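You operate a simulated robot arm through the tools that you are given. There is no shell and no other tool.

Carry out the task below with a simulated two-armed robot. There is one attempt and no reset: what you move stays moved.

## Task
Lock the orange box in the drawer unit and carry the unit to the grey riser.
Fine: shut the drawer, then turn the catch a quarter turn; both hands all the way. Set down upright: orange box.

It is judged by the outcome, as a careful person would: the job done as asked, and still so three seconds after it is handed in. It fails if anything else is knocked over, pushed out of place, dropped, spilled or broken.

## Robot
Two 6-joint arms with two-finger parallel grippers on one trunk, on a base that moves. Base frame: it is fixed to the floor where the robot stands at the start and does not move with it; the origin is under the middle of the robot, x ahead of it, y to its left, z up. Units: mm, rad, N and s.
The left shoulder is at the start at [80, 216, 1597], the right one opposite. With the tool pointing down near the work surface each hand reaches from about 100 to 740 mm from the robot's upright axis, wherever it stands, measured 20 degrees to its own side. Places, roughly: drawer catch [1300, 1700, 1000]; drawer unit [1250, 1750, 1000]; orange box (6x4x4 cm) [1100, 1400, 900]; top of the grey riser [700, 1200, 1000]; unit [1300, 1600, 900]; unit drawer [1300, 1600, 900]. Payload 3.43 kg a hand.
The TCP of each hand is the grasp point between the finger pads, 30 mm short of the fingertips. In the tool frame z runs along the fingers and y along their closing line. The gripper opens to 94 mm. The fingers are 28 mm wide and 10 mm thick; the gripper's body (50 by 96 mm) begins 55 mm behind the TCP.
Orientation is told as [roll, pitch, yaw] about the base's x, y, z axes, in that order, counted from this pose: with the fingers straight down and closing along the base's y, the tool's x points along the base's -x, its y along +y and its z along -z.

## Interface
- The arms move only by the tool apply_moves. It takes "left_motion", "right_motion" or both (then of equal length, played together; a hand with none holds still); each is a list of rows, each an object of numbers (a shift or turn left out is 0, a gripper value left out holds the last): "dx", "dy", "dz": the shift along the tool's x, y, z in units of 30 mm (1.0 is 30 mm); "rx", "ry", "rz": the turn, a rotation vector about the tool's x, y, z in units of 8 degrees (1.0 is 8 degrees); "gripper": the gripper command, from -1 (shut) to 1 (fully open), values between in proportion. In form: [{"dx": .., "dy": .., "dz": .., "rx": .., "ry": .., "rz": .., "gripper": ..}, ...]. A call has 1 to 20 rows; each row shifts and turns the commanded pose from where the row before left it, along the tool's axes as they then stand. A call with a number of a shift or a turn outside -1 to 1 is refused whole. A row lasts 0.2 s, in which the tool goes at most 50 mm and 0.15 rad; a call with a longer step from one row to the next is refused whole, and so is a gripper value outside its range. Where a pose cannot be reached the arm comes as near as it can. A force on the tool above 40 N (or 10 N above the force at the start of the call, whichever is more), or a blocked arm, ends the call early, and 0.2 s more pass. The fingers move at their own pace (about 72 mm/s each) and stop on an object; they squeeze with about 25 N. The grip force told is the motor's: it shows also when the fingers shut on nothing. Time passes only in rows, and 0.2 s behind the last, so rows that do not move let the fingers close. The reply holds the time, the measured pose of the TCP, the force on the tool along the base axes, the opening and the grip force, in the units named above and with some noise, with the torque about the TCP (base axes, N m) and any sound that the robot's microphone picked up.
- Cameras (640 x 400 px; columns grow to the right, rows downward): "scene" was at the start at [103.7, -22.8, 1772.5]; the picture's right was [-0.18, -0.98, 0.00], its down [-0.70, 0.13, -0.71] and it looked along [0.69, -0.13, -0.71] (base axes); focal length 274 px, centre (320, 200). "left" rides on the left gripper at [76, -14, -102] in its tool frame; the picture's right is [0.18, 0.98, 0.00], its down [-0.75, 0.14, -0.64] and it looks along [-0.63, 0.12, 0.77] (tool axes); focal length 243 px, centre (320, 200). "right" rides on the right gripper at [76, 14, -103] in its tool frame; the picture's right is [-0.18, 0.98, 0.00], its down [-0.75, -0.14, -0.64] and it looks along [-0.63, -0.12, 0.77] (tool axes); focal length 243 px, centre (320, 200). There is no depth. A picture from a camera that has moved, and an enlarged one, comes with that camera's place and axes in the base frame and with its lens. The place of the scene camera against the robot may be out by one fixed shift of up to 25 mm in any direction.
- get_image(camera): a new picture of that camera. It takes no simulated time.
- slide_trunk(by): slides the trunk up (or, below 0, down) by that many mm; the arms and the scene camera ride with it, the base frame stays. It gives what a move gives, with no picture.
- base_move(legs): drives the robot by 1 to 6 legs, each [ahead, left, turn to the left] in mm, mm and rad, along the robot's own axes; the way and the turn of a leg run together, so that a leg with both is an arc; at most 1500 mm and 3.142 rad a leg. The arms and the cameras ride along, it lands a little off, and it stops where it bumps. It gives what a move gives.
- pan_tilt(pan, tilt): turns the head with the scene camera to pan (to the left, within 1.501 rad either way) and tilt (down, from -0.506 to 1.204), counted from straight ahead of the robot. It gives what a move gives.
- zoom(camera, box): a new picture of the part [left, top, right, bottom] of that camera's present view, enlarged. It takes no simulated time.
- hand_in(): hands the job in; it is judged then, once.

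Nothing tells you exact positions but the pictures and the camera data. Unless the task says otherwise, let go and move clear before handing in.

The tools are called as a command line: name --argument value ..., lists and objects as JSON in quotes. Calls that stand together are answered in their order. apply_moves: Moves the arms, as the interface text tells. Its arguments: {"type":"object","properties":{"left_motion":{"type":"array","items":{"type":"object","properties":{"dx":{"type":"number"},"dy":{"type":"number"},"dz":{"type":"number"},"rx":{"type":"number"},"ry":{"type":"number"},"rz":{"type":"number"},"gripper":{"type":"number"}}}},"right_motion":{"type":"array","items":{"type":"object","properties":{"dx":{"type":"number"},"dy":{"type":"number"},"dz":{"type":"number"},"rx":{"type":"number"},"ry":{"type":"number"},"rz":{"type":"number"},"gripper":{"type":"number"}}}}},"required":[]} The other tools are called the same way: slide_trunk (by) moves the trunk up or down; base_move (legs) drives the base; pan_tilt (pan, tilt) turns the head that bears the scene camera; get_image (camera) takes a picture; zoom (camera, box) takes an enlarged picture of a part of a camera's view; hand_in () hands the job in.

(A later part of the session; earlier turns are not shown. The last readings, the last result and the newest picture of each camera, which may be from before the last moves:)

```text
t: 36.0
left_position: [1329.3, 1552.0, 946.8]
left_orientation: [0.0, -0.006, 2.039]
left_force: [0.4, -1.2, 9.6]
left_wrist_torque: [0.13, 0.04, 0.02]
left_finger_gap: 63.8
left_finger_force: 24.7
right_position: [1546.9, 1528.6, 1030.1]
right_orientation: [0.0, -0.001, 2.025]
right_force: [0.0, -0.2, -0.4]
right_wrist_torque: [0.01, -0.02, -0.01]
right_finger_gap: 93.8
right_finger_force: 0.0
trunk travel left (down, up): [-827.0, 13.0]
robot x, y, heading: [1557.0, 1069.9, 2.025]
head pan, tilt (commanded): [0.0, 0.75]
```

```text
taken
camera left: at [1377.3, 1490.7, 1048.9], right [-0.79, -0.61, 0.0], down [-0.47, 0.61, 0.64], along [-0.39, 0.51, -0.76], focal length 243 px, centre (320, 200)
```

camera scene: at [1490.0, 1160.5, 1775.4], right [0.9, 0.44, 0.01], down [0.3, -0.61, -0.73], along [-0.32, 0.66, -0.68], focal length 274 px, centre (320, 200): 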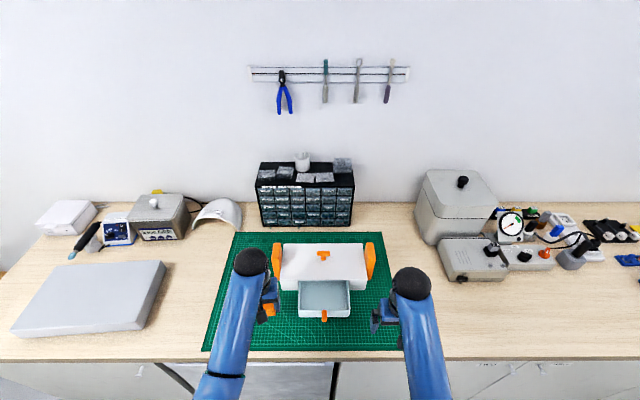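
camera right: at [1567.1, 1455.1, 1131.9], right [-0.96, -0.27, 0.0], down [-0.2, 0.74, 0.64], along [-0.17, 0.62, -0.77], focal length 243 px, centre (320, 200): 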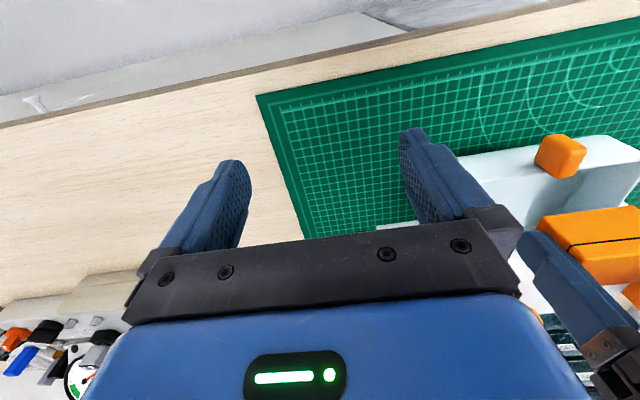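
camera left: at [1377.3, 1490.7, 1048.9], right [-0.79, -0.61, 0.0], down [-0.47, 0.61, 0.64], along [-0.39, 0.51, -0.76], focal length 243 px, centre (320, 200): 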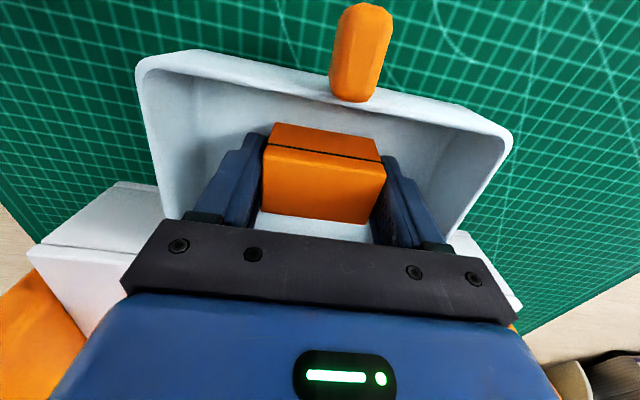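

Contact felt (about 10 N): the box stands on the drawer floor. I open the fingers and lift the hand straight up.

apply_moves --left_motion '[{"gripper": 0.8}, {"gripper": 0.8}, {"gripper": 0.8}, {"dz": -0.3}, {"dz": -0.8}, {"dz": -1}, {"dz": -1}, {}]'

get_image --camera "left"

get_image --camera "right"

```text
t: 37.8
left_position: [1329.6, 1552.0, 1039.5]
left_orientation: [0.0, -0.004, 2.037]
left_force: [-0.1, 1.1, 0.4]
left_wrist_torque: [0.0, 0.0, -0.02]
left_finger_gap: 84.5
left_finger_force: 0.1
right_position: [1547.4, 1530.9, 1030.2]
right_orientation: [-0.001, -0.001, 2.024]
right_force: [0.8, 0.2, -0.4]
right_wrist_torque: [0.01, 0.02, 0.0]
right_finger_gap: 93.8
right_finger_force: 0.0
trunk travel left (down, up): [-827.0, 13.0]
robot x, y, heading: [1551.5, 1072.7, 2.024]
head pan, tilt (commanded): [0.0, 0.75]
```

```text
taken
camera left: at [1376.8, 1491.4, 1140.9], right [-0.79, -0.61, 0.0], down [-0.47, 0.61, 0.64], along [-0.39, 0.51, -0.77], focal length 243 px, centre (320, 200)
```

left: 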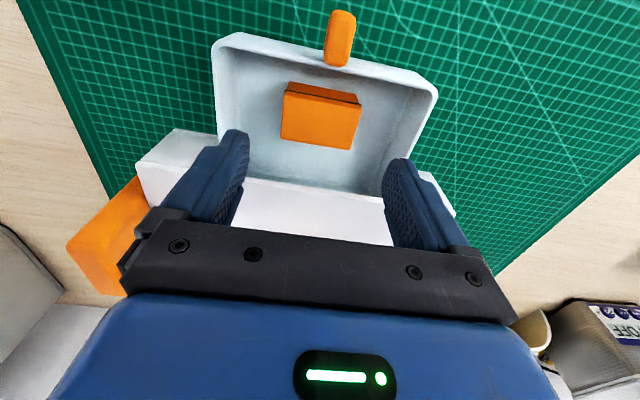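

```text
taken
camera right: at [1567.5, 1455.4, 1131.7], right [-0.96, -0.27, 0.0], down [-0.2, 0.74, 0.64], along [-0.17, 0.62, -0.77], focal length 243 px, centre (320, 200)
```

right: 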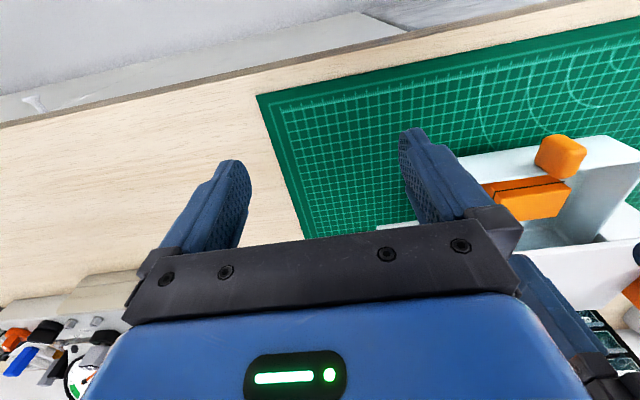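

The box stands upright in the drawer. Next I close the left fingers, bring them back over and in front of the drawer knob (knob ≈ n 750, z≈959), to push the drawer shut.

apply_moves --left_motion '[{"dz": -0.3, "gripper": -1}, {"dx": 0.6, "gripper": -1}, {"dx": 0.9, "gripper": -1}, {"dx": 0.9, "dz": 0.1}, {"dx": 0.9, "dz": 0.1}, {"dx": 0.5, "dz": 0.1}, {}]'

get_image --camera "left"

get_image --camera "scene"

```text
t: 39.4
left_position: [1380.8, 1450.2, 1037.8]
left_orientation: [-0.001, -0.002, 2.04]
left_force: [-0.1, -0.2, -0.5]
left_wrist_torque: [-0.03, -0.01, 0.01]
left_finger_gap: 0.1
left_finger_force: 25.4
right_position: [1546.7, 1530.8, 1029.7]
right_orientation: [0.002, 0.002, 2.022]
right_force: [0.2, 0.1, 1.2]
right_wrist_torque: [0.0, -0.01, 0.05]
right_finger_gap: 94.0
right_finger_force: 0.0
trunk travel left (down, up): [-827.0, 13.0]
robot x, y, heading: [1552.5, 1066.0, 2.029]
head pan, tilt (commanded): [0.0, 0.75]
```

```text
taken
camera left: at [1428.5, 1389.2, 1140.5], right [-0.79, -0.61, 0.0], down [-0.47, 0.61, 0.64], along [-0.39, 0.51, -0.77], focal length 243 px, centre (320, 200)
```

left: 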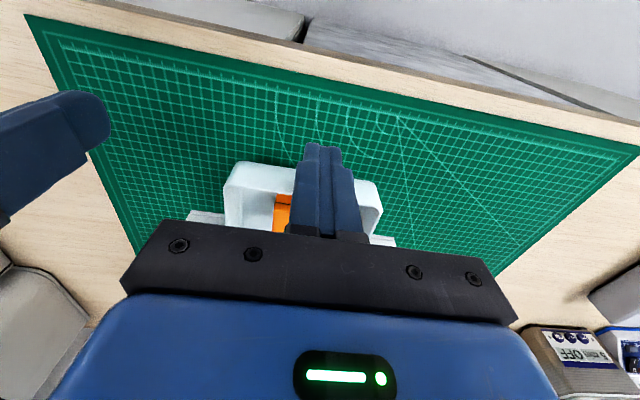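

```text
taken
camera scene: at [1498.2, 1164.8, 1775.4], right [0.9, 0.44, 0.0], down [0.3, -0.61, -0.73], along [-0.32, 0.66, -0.68], focal length 274 px, centre (320, 200)
```

scene: 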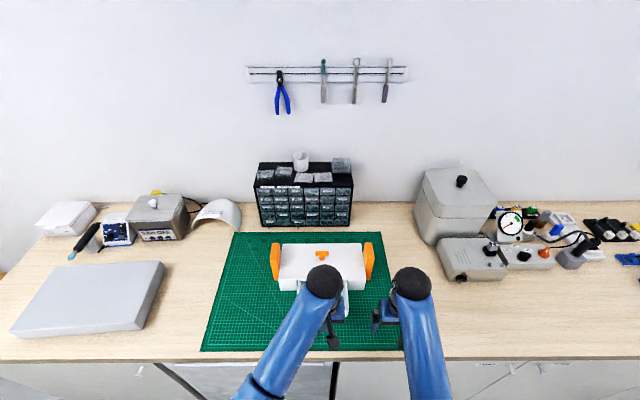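

The closed fingers are aligned with the knob line and about 40 mm in front of it. I lower to z≈966 and begin pushing gently.

apply_moves --left_motion '[{"dz": 0.8}, {"dz": 0.8}, {"dz": 0.8}, {}, {"dx": -0.25}, {"dx": -0.25}, {"dx": -0.25}, {"dx": -0.25}, {"dx": -0.25}, {}]'

get_image --camera "left"

zoom --camera "right" --box '[440, 90, 640, 290]'

```text
t: 41.6
left_position: [1363.2, 1484.1, 966.5]
left_orientation: [0.0, -0.001, 2.038]
left_force: [1.1, -0.5, -0.5]
left_wrist_torque: [0.0, 0.0, -0.01]
left_finger_gap: 0.0
left_finger_force: 25.3
right_position: [1546.9, 1530.8, 1028.5]
right_orientation: [0.0, 0.0, 2.025]
right_force: [0.0, 0.4, 0.7]
right_wrist_torque: [-0.02, -0.01, 0.04]
right_finger_gap: 94.2
right_finger_force: 0.0
trunk travel left (down, up): [-827.0, 13.0]
robot x, y, heading: [1553.1, 1070.6, 2.025]
head pan, tilt (commanded): [0.0, 0.75]
```

```text
taken
camera left: at [1411.6, 1423.2, 1068.9], right [-0.79, -0.61, 0.0], down [-0.47, 0.61, 0.64], along [-0.39, 0.51, -0.77], focal length 243 px, centre (320, 200)
```

left: 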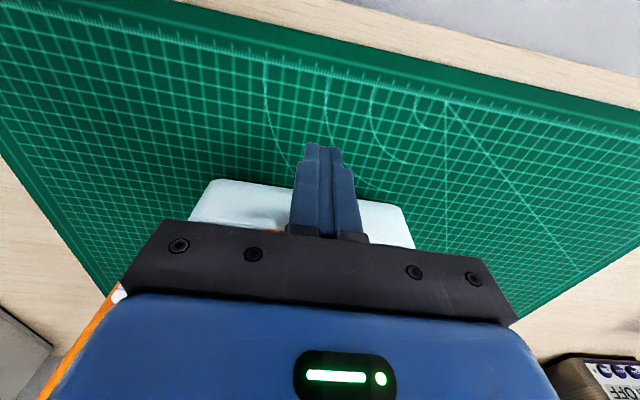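

```text
2.00 times, centred on (540, 190) of right
camera zoom: at [1567.5, 1455.1, 1131.9], right [-0.96, -0.27, 0.0], down [-0.2, 0.74, 0.64], along [-0.17, 0.62, -0.77], focal length 485 px, centre (-120, 220)
```

zoom: 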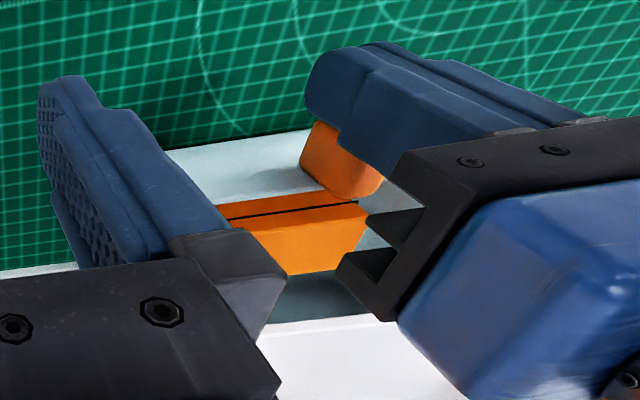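

The fingers are right at the knob. I continue pushing gently in stages.

apply_moves --left_motion '[{"dx": -0.25}, {"dx": -0.25}, {"dx": -0.25}, {"dx": -0.25}, {"dx": -0.25}, {"dx": -0.25}, {}]'

zoom --camera "scene" --box '[230, 225, 390, 325]'

zoom --camera "right" --box '[440, 90, 640, 290]'

```text
t: 43.2
left_position: [1344.7, 1524.0, 966.5]
left_orientation: [0.0, -0.003, 2.038]
left_force: [0.8, -1.1, -0.2]
left_wrist_torque: [0.02, 0.03, -0.05]
left_finger_gap: 0.1
left_finger_force: 24.7
right_position: [1546.3, 1529.9, 1028.8]
right_orientation: [0.0, 0.0, 2.024]
right_force: [-0.2, 0.2, -0.3]
right_wrist_torque: [0.02, 0.0, 0.0]
right_finger_gap: 93.9
right_finger_force: 0.0
trunk travel left (down, up): [-827.0, 13.0]
robot x, y, heading: [1554.0, 1072.0, 2.025]
head pan, tilt (commanded): [0.0, 0.75]
```

```text
4.00 times, centred on (310, 275) of scene
camera zoom: at [1498.8, 1164.1, 1775.4], right [0.9, 0.44, 0.0], down [0.3, -0.61, -0.73], along [-0.32, 0.66, -0.68], focal length 1097 px, centre (360, -100)
```

zoom: 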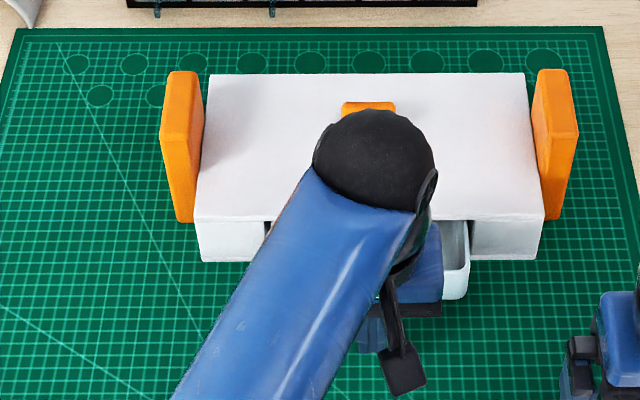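

```text
2.00 times, centred on (540, 190) of right
camera zoom: at [1567.7, 1455.1, 1131.9], right [-0.96, -0.27, 0.0], down [-0.2, 0.74, 0.64], along [-0.17, 0.62, -0.77], focal length 485 px, centre (-120, 220)
```

zoom: 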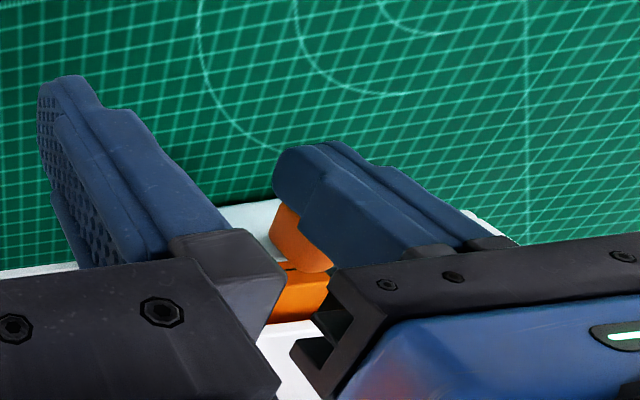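

The drawer is sliding in cleanly with ~1 N and the unit stays put. I keep pushing toward shut.

apply_moves --left_motion '[{"dx": -0.2}, {"dx": -0.2}, {"dx": -0.2}, {"dx": -0.2}, {"dx": -0.2}, {}]'

zoom --camera "scene" --box '[230, 225, 390, 325]'

zoom --camera "right" --box '[440, 90, 640, 290]'

```text
t: 44.6
left_position: [1329.1, 1551.6, 967.4]
left_orientation: [-0.001, -0.004, 2.04]
left_force: [0.8, -1.0, -0.8]
left_wrist_torque: [0.01, 0.0, -0.05]
left_finger_gap: 0.0
left_finger_force: 25.2
right_position: [1546.2, 1530.2, 1029.9]
right_orientation: [-0.001, 0.001, 2.025]
right_force: [-0.8, -0.3, -0.4]
right_wrist_torque: [-0.02, -0.01, -0.01]
right_finger_gap: 94.2
right_finger_force: 0.0
trunk travel left (down, up): [-827.0, 13.0]
robot x, y, heading: [1551.9, 1070.8, 2.026]
head pan, tilt (commanded): [0.0, 0.75]
```

```text
4.00 times, centred on (310, 275) of scene
camera zoom: at [1498.7, 1164.2, 1775.5], right [0.9, 0.44, 0.0], down [0.3, -0.61, -0.73], along [-0.32, 0.66, -0.68], focal length 1097 px, centre (360, -100)
```

zoom: 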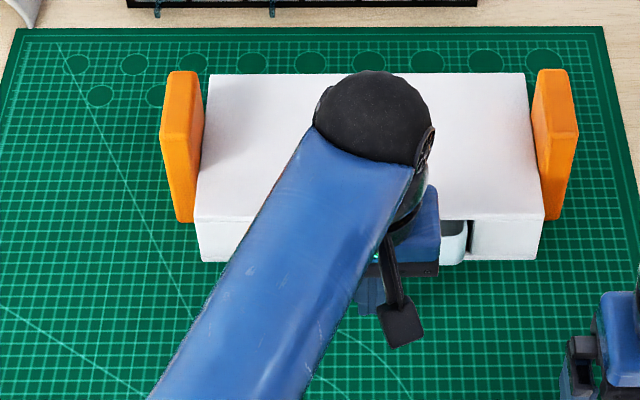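

```text
2.00 times, centred on (540, 190) of right
camera zoom: at [1567.6, 1455.2, 1131.9], right [-0.96, -0.27, 0.0], down [-0.2, 0.74, 0.64], along [-0.17, 0.62, -0.77], focal length 485 px, centre (-120, 220)
```

zoom: 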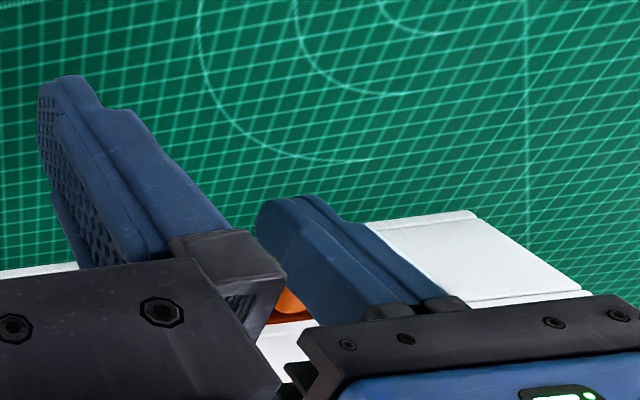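

Drawer nearly shut (perhaps 20 mm left). I push on with 3 mm steps and watch for resistance.

apply_moves --left_motion '[{"dx": -0.12}, {"dx": -0.12}, {"dx": -0.12}, {"dx": -0.12}, {}]'

zoom --camera "scene" --box '[278, 255, 374, 315]'

```text
t: 45.8
left_position: [1323.4, 1563.4, 966.5]
left_orientation: [0.0, -0.002, 2.037]
left_force: [2.0, -1.5, 0.1]
left_wrist_torque: [0.03, -0.02, -0.01]
left_finger_gap: 0.0
left_finger_force: 24.6
right_position: [1545.9, 1529.9, 1027.8]
right_orientation: [0.001, -0.001, 2.025]
right_force: [-0.1, 0.2, 0.2]
right_wrist_torque: [0.0, 0.03, 0.04]
right_finger_gap: 94.0
right_finger_force: 0.0
trunk travel left (down, up): [-827.0, 13.0]
robot x, y, heading: [1550.8, 1072.9, 2.026]
head pan, tilt (commanded): [0.0, 0.75]
```

```text
6.67 times, centred on (326, 285) of scene
camera zoom: at [1498.8, 1164.2, 1775.4], right [0.9, 0.44, 0.0], down [0.3, -0.61, -0.73], along [-0.32, 0.66, -0.68], focal length 1829 px, centre (280, -367)
```

zoom: 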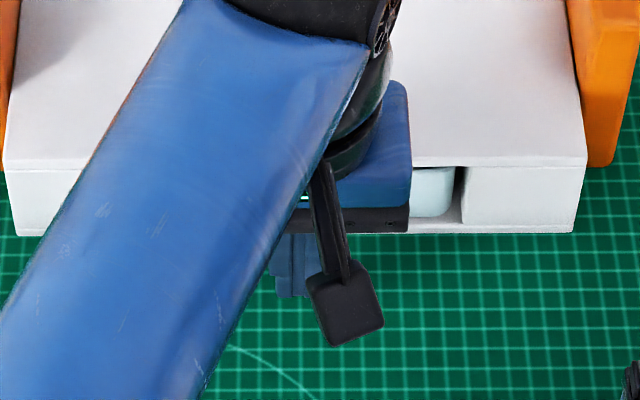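

The drawer front is now about flush or slightly recessed, force still only ~2 N. I continue in small steps until it meets its stop.

apply_moves --left_motion '[{"dx": -0.1}, {"dx": -0.1}, {"dx": -0.1}, {}]'

zoom --camera "scene" --box '[278, 255, 374, 315]'

```text
t: 46.8
left_position: [1319.8, 1572.4, 967.1]
left_orientation: [0.0, -0.003, 2.039]
left_force: [0.1, 0.1, 0.2]
left_wrist_torque: [0.0, 0.02, 0.0]
left_finger_gap: 0.1
left_finger_force: 25.1
right_position: [1546.1, 1530.8, 1028.9]
right_orientation: [0.0, -0.001, 2.025]
right_force: [0.7, -0.3, 0.0]
right_wrist_torque: [0.02, -0.01, 0.01]
right_finger_gap: 94.1
right_finger_force: 0.0
trunk travel left (down, up): [-827.0, 13.0]
robot x, y, heading: [1551.0, 1068.9, 2.022]
head pan, tilt (commanded): [0.0, 0.75]
```

```text
6.67 times, centred on (326, 285) of scene
camera zoom: at [1498.5, 1164.3, 1775.4], right [0.9, 0.44, 0.0], down [0.3, -0.61, -0.73], along [-0.32, 0.66, -0.68], focal length 1829 px, centre (280, -367)
```

zoom: 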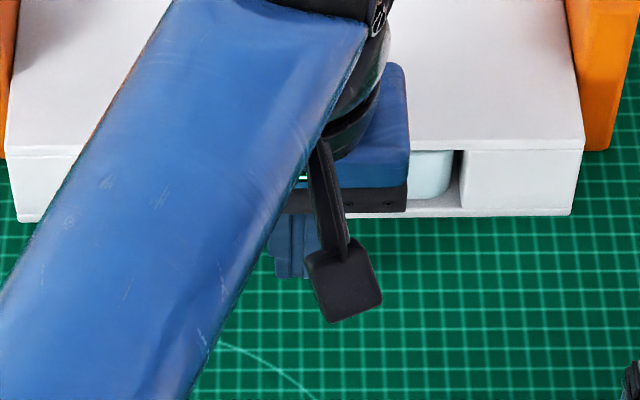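

The unit itself slid a few mm at the last steps, so the drawer has reached its stop. I back the left hand off and inspect.

apply_moves --left_motion '[{"dx": 0.3}, {"dx": 1}, {"dx": 1}, {"dx": 0.7}, {"dz": -1}, {"dz": -1}, {"dy": 1}, {"dy": 1}, {"dy": 1}, {"dy": 1}, {}]'

zoom --camera "scene" --box '[230, 225, 390, 325]'

zoom --camera "scene" --box '[278, 245, 374, 305]'

get_image --camera "left"

```text
t: 49.2
left_position: [1251.8, 1437.1, 1027.1]
left_orientation: [0.0, -0.001, 2.037]
left_force: [0.1, 0.4, 0.0]
left_wrist_torque: [0.04, -0.02, 0.01]
left_finger_gap: 0.0
left_finger_force: 24.6
right_position: [1545.4, 1530.5, 1028.5]
right_orientation: [0.0, -0.001, 2.024]
right_force: [0.0, 1.0, 0.2]
right_wrist_torque: [-0.01, 0.0, 0.0]
right_finger_gap: 93.9
right_finger_force: 0.1
trunk travel left (down, up): [-827.0, 13.0]
robot x, y, heading: [1555.1, 1070.1, 2.024]
head pan, tilt (commanded): [0.0, 0.75]
```

```text
4.00 times, centred on (310, 275) of scene
camera zoom: at [1498.1, 1164.4, 1775.4], right [0.9, 0.44, 0.0], down [0.3, -0.61, -0.73], along [-0.32, 0.66, -0.68], focal length 1097 px, centre (360, -100)
```

zoom: 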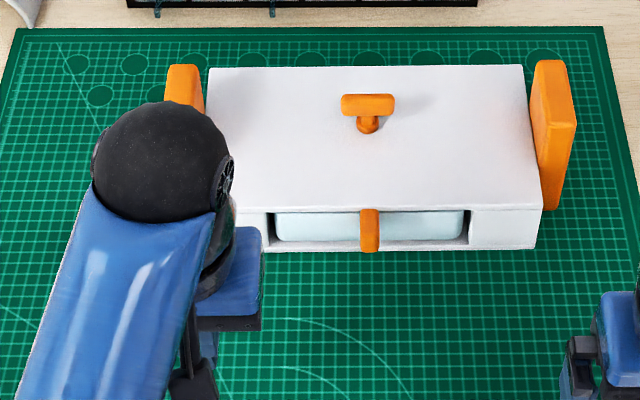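

```text
6.67 times, centred on (326, 275) of scene
camera zoom: at [1498.1, 1164.4, 1775.4], right [0.9, 0.44, 0.0], down [0.3, -0.61, -0.73], along [-0.32, 0.66, -0.68], focal length 1829 px, centre (280, -300)
```

zoom: 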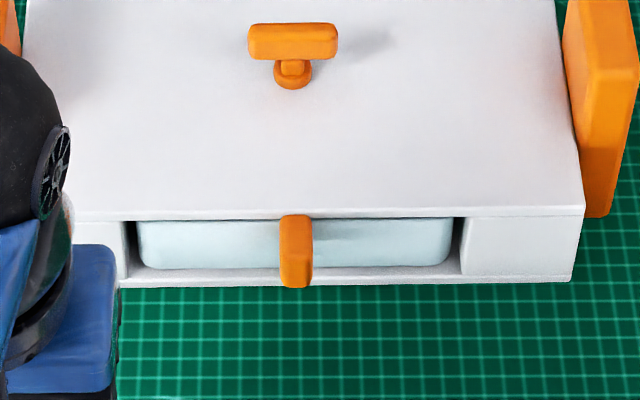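

```text
taken
camera left: at [1300.1, 1375.9, 1129.2], right [-0.79, -0.61, 0.0], down [-0.47, 0.61, 0.64], along [-0.39, 0.51, -0.77], focal length 243 px, centre (320, 200)
```

left: 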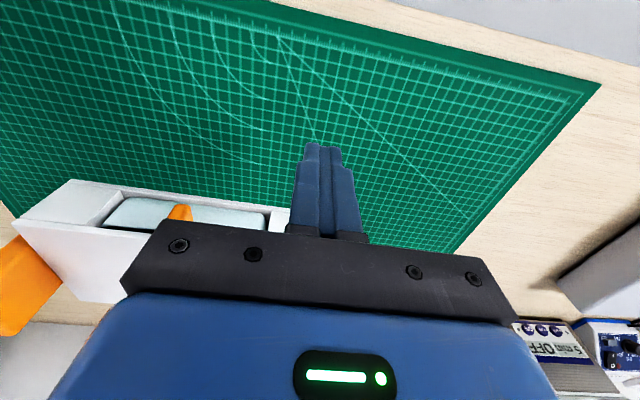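

The drawer is shut, its knob protruding. Next is the T-shaped catch; I look at it closely.

zoom --camera "scene" --box '[302, 240, 342, 265]'

get_image --camera "right"

```text
16.00 times, centred on (322, 252) of scene
camera zoom: at [1498.1, 1164.4, 1775.4], right [0.9, 0.44, 0.0], down [0.3, -0.61, -0.73], along [-0.32, 0.66, -0.68], focal length 4389 px, centre (288, -640)
```

zoom: 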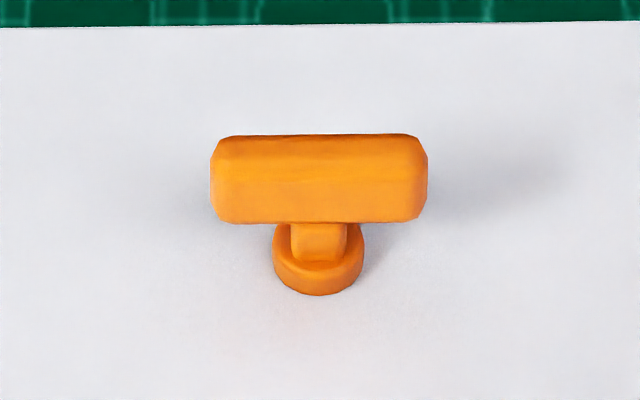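

```text
taken
camera right: at [1567.3, 1455.3, 1131.8], right [-0.96, -0.27, 0.0], down [-0.2, 0.74, 0.64], along [-0.17, 0.62, -0.77], focal length 243 px, centre (320, 200)
```

right: 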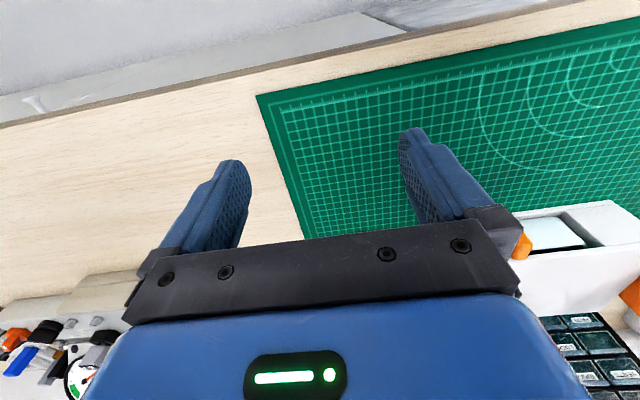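

The catch is a symmetric T-bar, currently lying along the unit's width. I first want to steady the unit by its right handle with the right hand, so I bring the right hand up and over toward that handle.

apply_moves --right_motion '[{"dx": -0.8}, {"dx": -1}, {"dx": -1, "dz": -0.5}, {"dx": -0.5, "dz": -1}, {"dx": -0.5, "dz": -0.8}, {"dy": 0.5}, {"dy": 0.5}, {}]'

get_image --camera "right"

get_image --camera "scene"

```text
t: 51.0
left_position: [1252.1, 1438.0, 1027.0]
left_orientation: [0.0, -0.002, 2.038]
left_force: [0.0, 0.5, -0.2]
left_wrist_torque: [0.02, 0.01, 0.0]
left_finger_gap: 0.0
left_finger_force: 25.0
right_position: [1461.5, 1632.7, 1066.0]
right_orientation: [0.0, 0.003, 2.026]
right_force: [0.9, 0.4, 1.1]
right_wrist_torque: [-0.02, -0.02, 0.01]
right_finger_gap: 93.9
right_finger_force: 0.1
right hand out of reach, approached as far as the arm can: row 4, 5
trunk travel left (down, up): [-827.0, 13.0]
robot x, y, heading: [1553.7, 1070.9, 2.029]
head pan, tilt (commanded): [0.0, 0.75]
```

```text
taken
camera right: at [1483.6, 1557.0, 1168.7], right [-0.96, -0.27, 0.0], down [-0.2, 0.74, 0.64], along [-0.17, 0.62, -0.77], focal length 243 px, centre (320, 200)
```

right: 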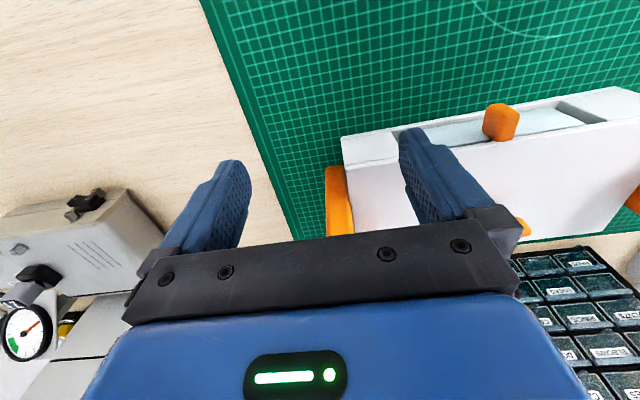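

```text
taken
camera scene: at [1498.3, 1164.8, 1775.4], right [0.9, 0.44, 0.0], down [0.3, -0.61, -0.73], along [-0.32, 0.66, -0.68], focal length 274 px, centre (320, 200)
```

scene: 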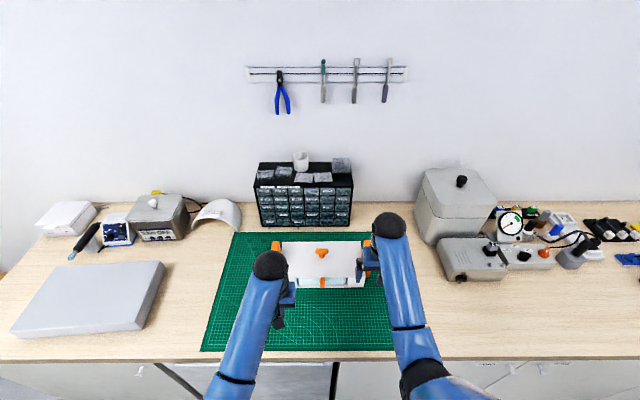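

The right hand is in line with the right handle, ~120 mm short of it. I move forward another 60 mm at this height and look again.

apply_moves --right_motion '[{"dx": -0.7, "dz": -0.4}, {"dx": -0.7, "dz": -0.3}, {"dx": -0.6}, {}]'

get_image --camera "right"

zoom --camera "scene" --box '[326, 220, 406, 270]'

```text
t: 52.0
left_position: [1252.9, 1437.4, 1027.1]
left_orientation: [0.0, -0.002, 2.04]
left_force: [0.1, 0.2, -1.0]
left_wrist_torque: [-0.03, 0.02, 0.0]
left_finger_gap: 0.0
left_finger_force: 24.6
right_position: [1436.4, 1684.9, 1088.1]
right_orientation: [0.0, 0.001, 2.024]
right_force: [0.0, 0.1, 1.2]
right_wrist_torque: [0.02, 0.03, 0.01]
right_finger_gap: 94.1
right_finger_force: 0.1
trunk travel left (down, up): [-827.0, 13.0]
robot x, y, heading: [1554.3, 1074.4, 2.021]
head pan, tilt (commanded): [0.0, 0.75]
```

```text
taken
camera right: at [1458.0, 1610.3, 1190.3], right [-0.96, -0.27, 0.0], down [-0.2, 0.74, 0.64], along [-0.17, 0.62, -0.77], focal length 243 px, centre (320, 200)
```

right: 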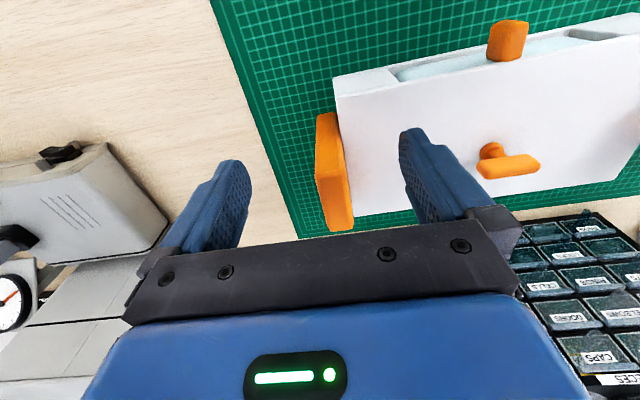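

```text
8.00 times, centred on (366, 245) of scene
camera zoom: at [1498.5, 1164.2, 1775.5], right [0.9, 0.44, 0.0], down [0.3, -0.61, -0.73], along [-0.32, 0.66, -0.68], focal length 2194 px, centre (-48, -160)
```

zoom: 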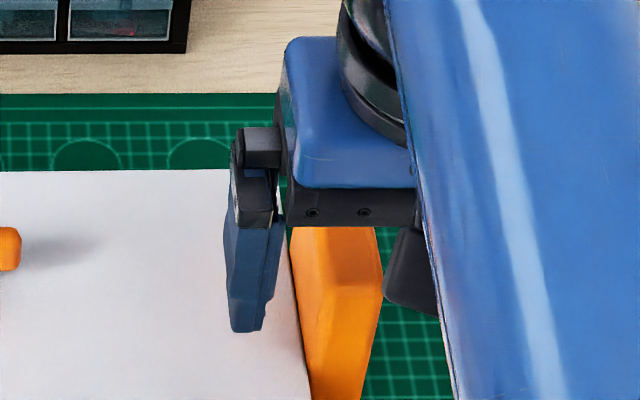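

The right handle shows clearly between the right fingers. I zoom to measure it.

zoom --camera "right" --box '[264, 90, 424, 250]'

zoom --camera "right" --box '[440, 0, 600, 200]'

```text
2.50 times, centred on (344, 170) of right
camera zoom: at [1458.0, 1610.3, 1190.3], right [-0.96, -0.27, 0.0], down [-0.2, 0.74, 0.64], along [-0.17, 0.62, -0.77], focal length 606 px, centre (260, 275)
```

zoom: 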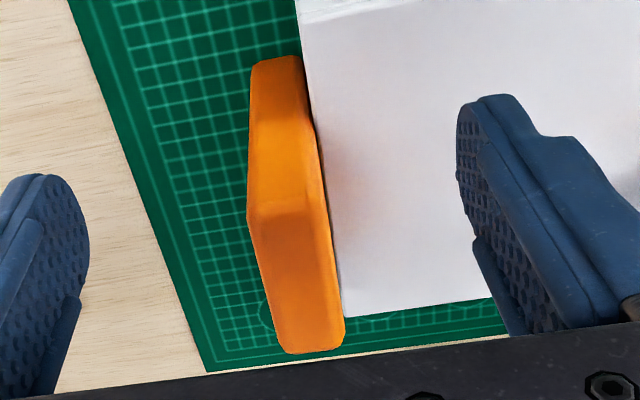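

```text
2.00 times, centred on (520, 100) of right
camera zoom: at [1458.0, 1610.3, 1190.3], right [-0.96, -0.27, 0.0], down [-0.2, 0.74, 0.64], along [-0.17, 0.62, -0.77], focal length 485 px, centre (-80, 400)
```

zoom: 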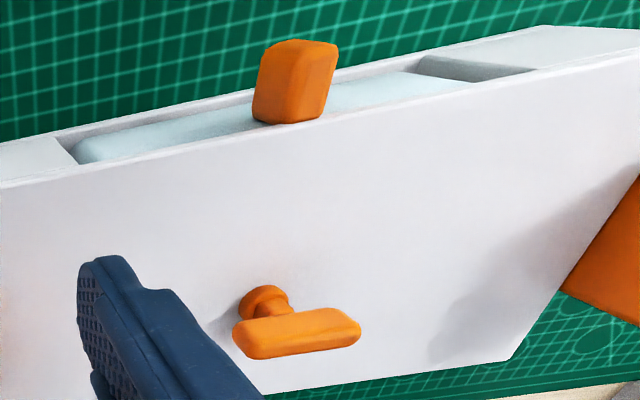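

The right handle's top is a 25 × 67 mm face at about z≈1022, some 71 mm ahead of the right TCP and laterally centred. I move forward over it and check.

apply_moves --right_motion '[{"dx": -0.8}, {"dx": -0.8}, {"dx": -0.75, "dy": 0.06}, {}]'

zoom --camera "right" --box '[224, 60, 424, 260]'

```text
t: 53.0
left_position: [1252.7, 1438.5, 1027.1]
left_orientation: [0.0, 0.0, 2.038]
left_force: [0.2, -0.9, 1.0]
left_wrist_torque: [0.02, -0.04, -0.03]
left_finger_gap: 0.2
left_finger_force: 25.0
right_position: [1403.9, 1748.0, 1087.5]
right_orientation: [-0.002, 0.001, 2.025]
right_force: [0.2, -1.1, -0.4]
right_wrist_torque: [-0.02, -0.01, 0.05]
right_finger_gap: 93.8
right_finger_force: 0.1
trunk travel left (down, up): [-827.0, 13.0]
robot x, y, heading: [1553.8, 1070.8, 2.023]
head pan, tilt (commanded): [0.0, 0.75]
```

```text
2.00 times, centred on (324, 160) of right
camera zoom: at [1425.0, 1673.2, 1190.0], right [-0.96, -0.27, 0.0], down [-0.2, 0.74, 0.64], along [-0.17, 0.62, -0.77], focal length 485 px, centre (312, 280)
```

zoom: 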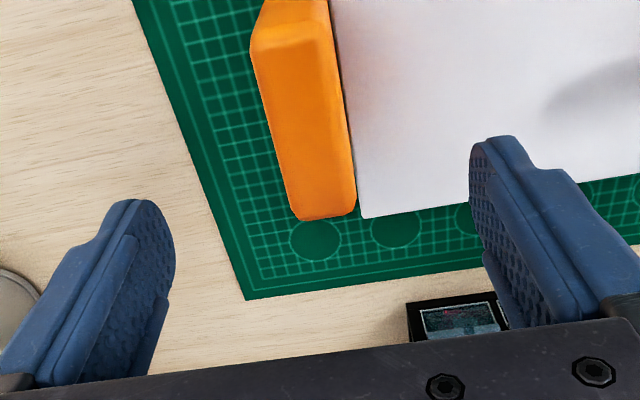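

The handle top measures z≈1028 and the body top z≈974. I shift back 7 mm, lower so the fingertips stay ~10 mm above the body top, and close the right hand on the handle.

apply_moves --right_motion '[{"dx": 0.23}, {"dz": 0.8}, {"dz": 0.8}, {"dz": 0.82}, {}]'

get_image --camera "right"

zoom --camera "scene" --box '[326, 220, 406, 270]'

```text
t: 54.2
left_position: [1253.5, 1436.8, 1026.9]
left_orientation: [0.0, -0.002, 2.039]
left_force: [1.0, -0.1, 0.7]
left_wrist_torque: [-0.02, 0.0, 0.03]
left_finger_gap: 0.0
left_finger_force: 25.0
right_position: [1407.3, 1744.0, 1013.7]
right_orientation: [-0.001, -0.001, 2.025]
right_force: [0.5, -0.1, -0.1]
right_wrist_torque: [-0.01, 0.0, 0.01]
right_finger_gap: 94.0
right_finger_force: 0.1
trunk travel left (down, up): [-827.0, 13.0]
robot x, y, heading: [1552.9, 1069.0, 2.024]
head pan, tilt (commanded): [0.0, 0.75]
```

```text
taken
camera right: at [1427.5, 1667.9, 1116.7], right [-0.96, -0.27, 0.0], down [-0.2, 0.74, 0.64], along [-0.17, 0.62, -0.77], focal length 243 px, centre (320, 200)
```

right: 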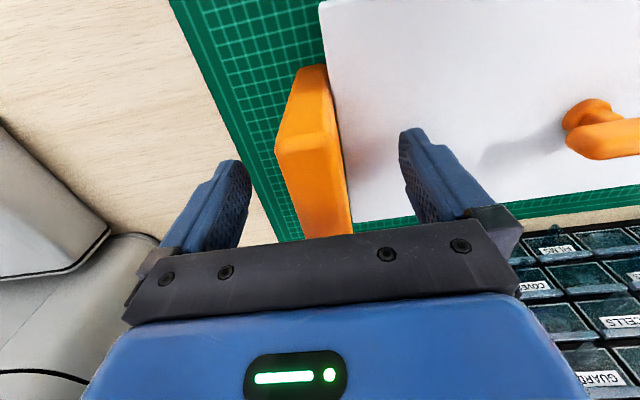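

```text
8.00 times, centred on (366, 245) of scene
camera zoom: at [1498.2, 1164.4, 1775.4], right [0.9, 0.44, 0.0], down [0.3, -0.61, -0.73], along [-0.32, 0.66, -0.68], focal length 2194 px, centre (-48, -160)
```

zoom: 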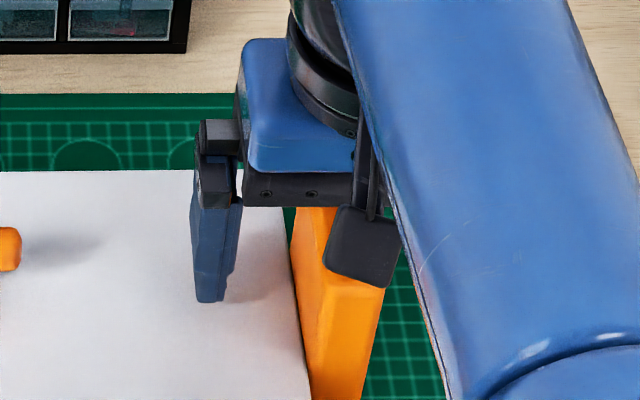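

The handle is centred between the right fingers and the inner fingertip clears the body top. I close the right hand on it.

apply_moves --right_motion '[{"gripper": 0}, {"gripper": -1}, {"gripper": -1}, {"gripper": -1}, {"gripper": -1}, {}]'

get_image --camera "right"

zoom --camera "scene" --box '[230, 225, 390, 325]'

```text
t: 55.6
left_position: [1253.2, 1437.2, 1026.6]
left_orientation: [-0.001, -0.002, 2.038]
left_force: [0.3, 0.7, -0.1]
left_wrist_torque: [0.02, 0.01, -0.03]
left_finger_gap: 0.1
left_finger_force: 24.8
right_position: [1406.3, 1743.1, 1013.5]
right_orientation: [0.001, 0.001, 2.027]
right_force: [-0.5, -0.9, -0.4]
right_wrist_torque: [0.13, 0.09, 0.42]
right_finger_gap: 30.4
right_finger_force: 25.0
trunk travel left (down, up): [-827.0, 13.0]
robot x, y, heading: [1558.6, 1067.5, 2.024]
head pan, tilt (commanded): [0.0, 0.75]
```

```text
taken
camera right: at [1427.5, 1667.7, 1116.7], right [-0.96, -0.27, 0.0], down [-0.2, 0.74, 0.64], along [-0.17, 0.62, -0.77], focal length 243 px, centre (320, 200)
```

right: 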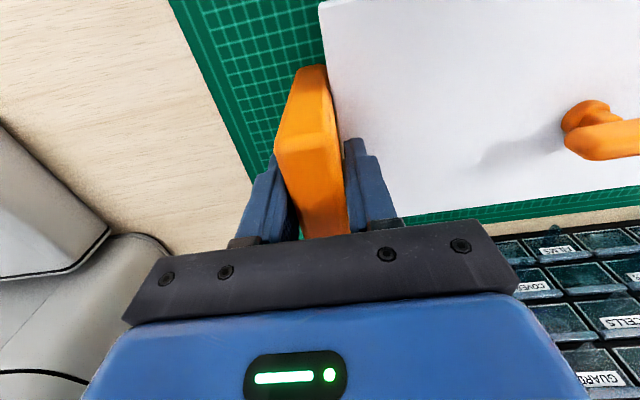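

```text
4.00 times, centred on (310, 275) of scene
camera zoom: at [1498.2, 1164.4, 1775.4], right [0.9, 0.44, 0.0], down [0.3, -0.61, -0.73], along [-0.32, 0.66, -0.68], focal length 1097 px, centre (360, -100)
```

zoom: 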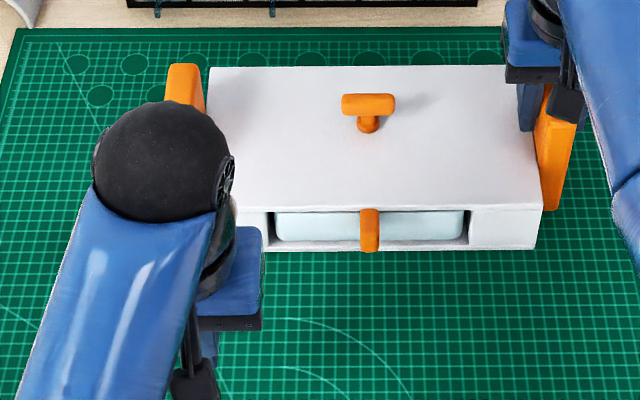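

The right handle is held (gap 30 mm). Now the left hand: I turn it a quarter (camera to the left) so its fingers can straddle the T-bar front and back, and open it partway.

apply_moves --left_motion '[{"rz": 0.9375, "gripper": 0.4}, {"rz": 0.9375, "gripper": 0.4}, {"rz": 0.9375, "gripper": 0.4}, {"rz": 0.9375}, {"rz": 0.9375}, {"rz": 0.9375}, {"rz": 0.9375}, {"rz": 0.9375}, {"rz": 0.9375}, {"rz": 0.9375}, {"rz": 0.9375}, {"rz": 0.9375}, {}]'

get_image --camera "left"

get_image --camera "scene"

```text
t: 58.4
left_position: [1252.8, 1437.4, 1026.6]
left_orientation: [0.002, 0.001, 0.467]
left_force: [0.6, -1.1, 0.2]
left_wrist_torque: [-0.02, 0.0, 0.0]
left_finger_gap: 65.6
left_finger_force: 0.1
right_position: [1406.4, 1743.5, 1014.6]
right_orientation: [0.001, 0.003, 2.027]
right_force: [-0.1, -1.2, 0.4]
right_wrist_torque: [-0.11, -0.03, 0.38]
right_finger_gap: 30.3
right_finger_force: 25.2
trunk travel left (down, up): [-827.0, 13.0]
robot x, y, heading: [1549.7, 1069.0, 2.022]
head pan, tilt (commanded): [0.0, 0.75]
```

```text
taken
camera left: at [1191.8, 1390.8, 1129.1], right [-0.61, 0.8, 0.0], down [0.61, 0.46, 0.64], along [0.51, 0.39, -0.77], focal length 243 px, centre (320, 200)
```

left: 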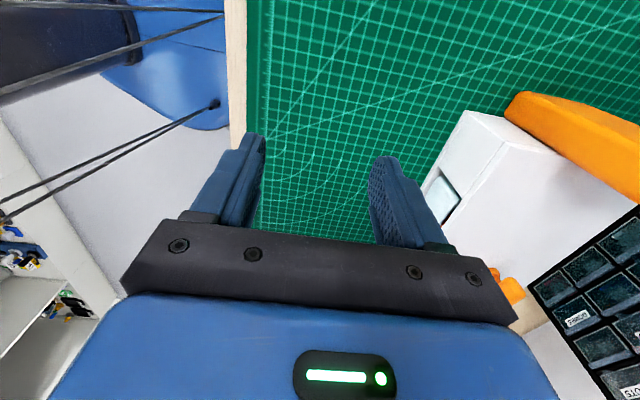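

```text
taken
camera scene: at [1498.2, 1164.5, 1775.4], right [0.9, 0.44, 0.0], down [0.3, -0.61, -0.73], along [-0.32, 0.66, -0.68], focal length 274 px, centre (320, 200)
```

scene: 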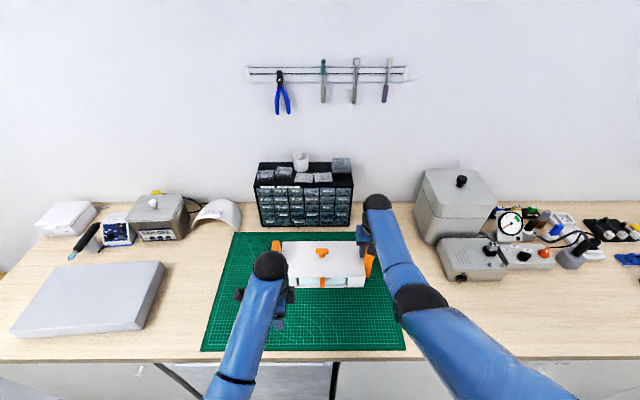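

The hand turned fine. I bring it up and over to just left of the catch, to look at it along the bar.

apply_moves --left_motion '[{"dy": 0.8625, "dx": -0.5}, {"dy": 0.8625, "dx": -0.5}, {"dy": 0.8625, "dx": -0.5, "dz": -0.23}, {"dy": 0.8625, "dx": -0.5, "dz": -0.23}, {"dy": 0.8625, "dx": -0.43, "dz": -0.23}, {"dy": 0.8625, "dz": -0.23}, {"dy": 0.8625, "dz": -0.23}, {"dy": 0.8625, "dz": -0.23}, {}]'

get_image --camera "left"

zoom --camera "scene" --box '[230, 215, 390, 315]'

```text
t: 60.4
left_position: [1224.1, 1655.7, 1069.8]
left_orientation: [0.002, 0.001, 0.468]
left_force: [0.0, 0.1, -0.2]
left_wrist_torque: [-0.02, -0.01, -0.02]
left_finger_gap: 65.8
left_finger_force: 0.0
right_position: [1406.1, 1743.2, 1013.8]
right_orientation: [0.001, 0.001, 2.025]
right_force: [1.9, 0.3, -0.5]
right_wrist_torque: [-0.04, 0.02, 0.2]
right_finger_gap: 30.4
right_finger_force: 24.6
trunk travel left (down, up): [-827.0, 13.0]
robot x, y, heading: [1551.7, 1072.5, 2.025]
head pan, tilt (commanded): [0.0, 0.75]
```

```text
taken
camera left: at [1163.6, 1609.4, 1171.8], right [-0.61, 0.79, 0.0], down [0.61, 0.46, 0.64], along [0.51, 0.39, -0.77], focal length 243 px, centre (320, 200)
```

left: 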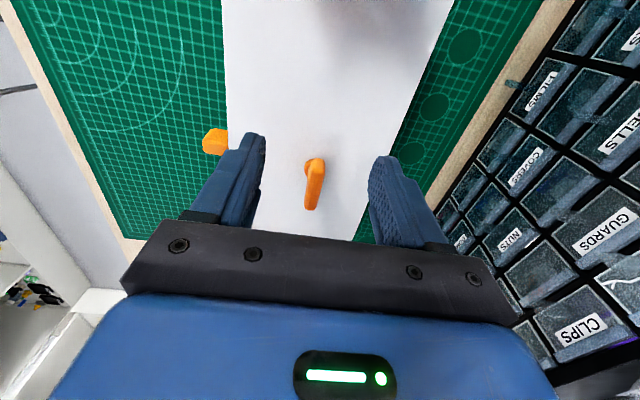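

```text
4.00 times, centred on (310, 265) of scene
camera zoom: at [1498.5, 1164.8, 1775.4], right [0.9, 0.44, 0.0], down [0.3, -0.61, -0.73], along [-0.32, 0.66, -0.68], focal length 1097 px, centre (360, -60)
```

zoom: 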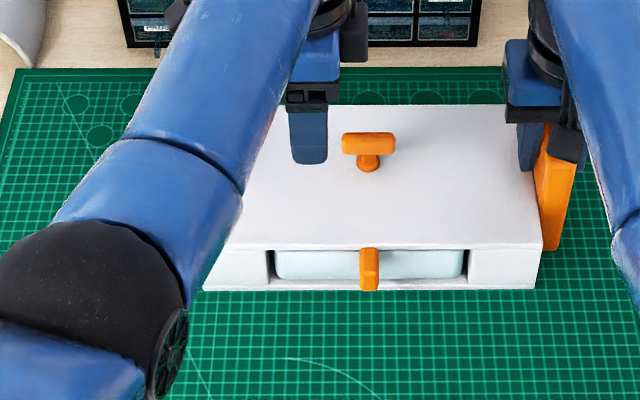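

The bar is visible between the left fingers. I zoom to measure its offset.

zoom --camera "left" --box '[270, 130, 370, 230]'

```text
4.00 times, centred on (320, 180) of left
camera zoom: at [1163.6, 1609.4, 1171.8], right [-0.61, 0.79, 0.0], down [0.61, 0.46, 0.64], along [0.51, 0.39, -0.77], focal length 970 px, centre (320, 280)
```

zoom: 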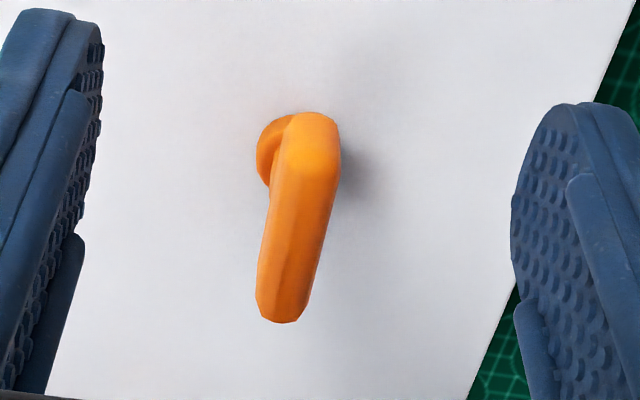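

The bar centre is ~42 mm ahead (right) of the left TCP and 4 mm deeper, and it is parallel. I move over it and lower around it to z≈1012.

apply_moves --left_motion '[{"dx": -0.7, "dy": 0.06}, {"dx": -0.7, "dy": 0.06}, {"dz": 0.6}, {"dz": 0.6}, {"dz": 0.6}, {}]'

get_image --camera "left"

zoom --camera "scene" --box '[270, 215, 366, 275]'

get_image --camera "right"

```text
t: 61.8
left_position: [1261.9, 1672.3, 1017.9]
left_orientation: [0.003, 0.0, 0.468]
left_force: [0.0, -0.2, 0.4]
left_wrist_torque: [0.01, -0.02, 0.02]
left_finger_gap: 65.6
left_finger_force: 0.1
left hand out of reach, approached as far as the arm can: row 5
right_position: [1407.1, 1742.8, 1014.3]
right_orientation: [0.002, 0.002, 2.026]
right_force: [1.3, -1.3, -1.2]
right_wrist_torque: [0.13, 0.13, 0.23]
right_finger_gap: 30.4
right_finger_force: 25.3
trunk travel left (down, up): [-827.0, 13.0]
robot x, y, heading: [1553.2, 1068.7, 2.03]
head pan, tilt (commanded): [0.0, 0.75]
```

```text
taken
camera left: at [1199.8, 1624.2, 1120.4], right [-0.61, 0.79, 0.0], down [0.61, 0.46, 0.64], along [0.51, 0.39, -0.77], focal length 243 px, centre (320, 200)
```

left: 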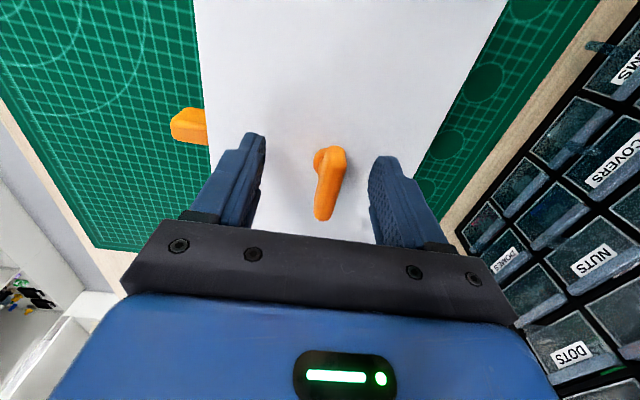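

```text
6.67 times, centred on (318, 245) of scene
camera zoom: at [1498.3, 1164.6, 1775.4], right [0.9, 0.44, 0.0], down [0.3, -0.61, -0.73], along [-0.32, 0.66, -0.68], focal length 1829 px, centre (333, -100)
```

zoom: 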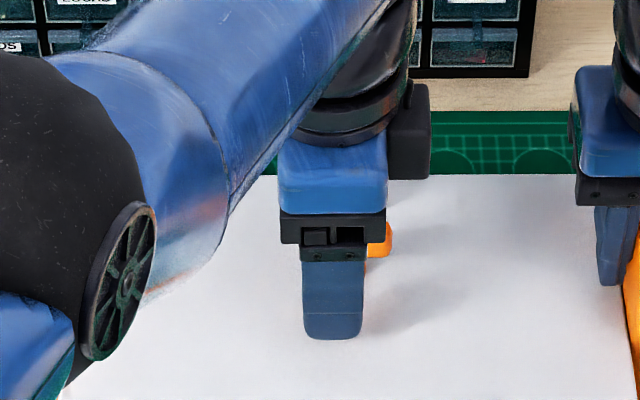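

```text
taken
camera right: at [1427.6, 1668.0, 1116.7], right [-0.96, -0.27, 0.0], down [-0.2, 0.74, 0.64], along [-0.17, 0.62, -0.77], focal length 243 px, centre (320, 200)
```

right: 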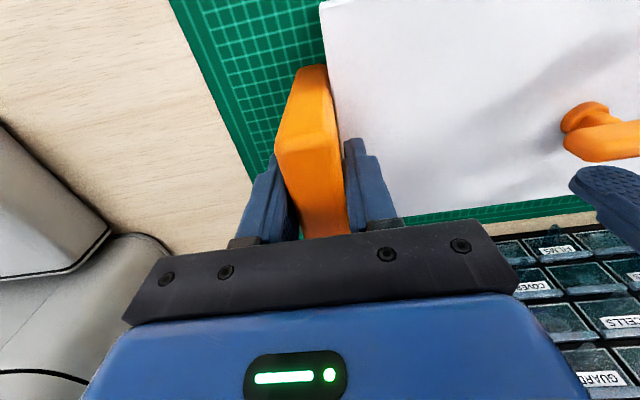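

The left hand is at the edge of its reach but already low enough (fingertips ~988, bar 1000–1018). I zoom in to check the alignment before closing.

zoom --camera "left" --box '[240, 120, 400, 240]'

```text
3.33 times, centred on (320, 180) of left
camera zoom: at [1199.8, 1624.2, 1120.4], right [-0.61, 0.79, 0.0], down [0.61, 0.46, 0.64], along [0.51, 0.39, -0.77], focal length 809 px, centre (320, 267)
```

zoom: 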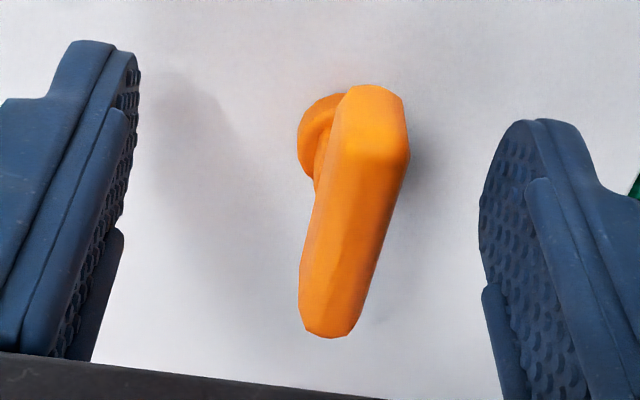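

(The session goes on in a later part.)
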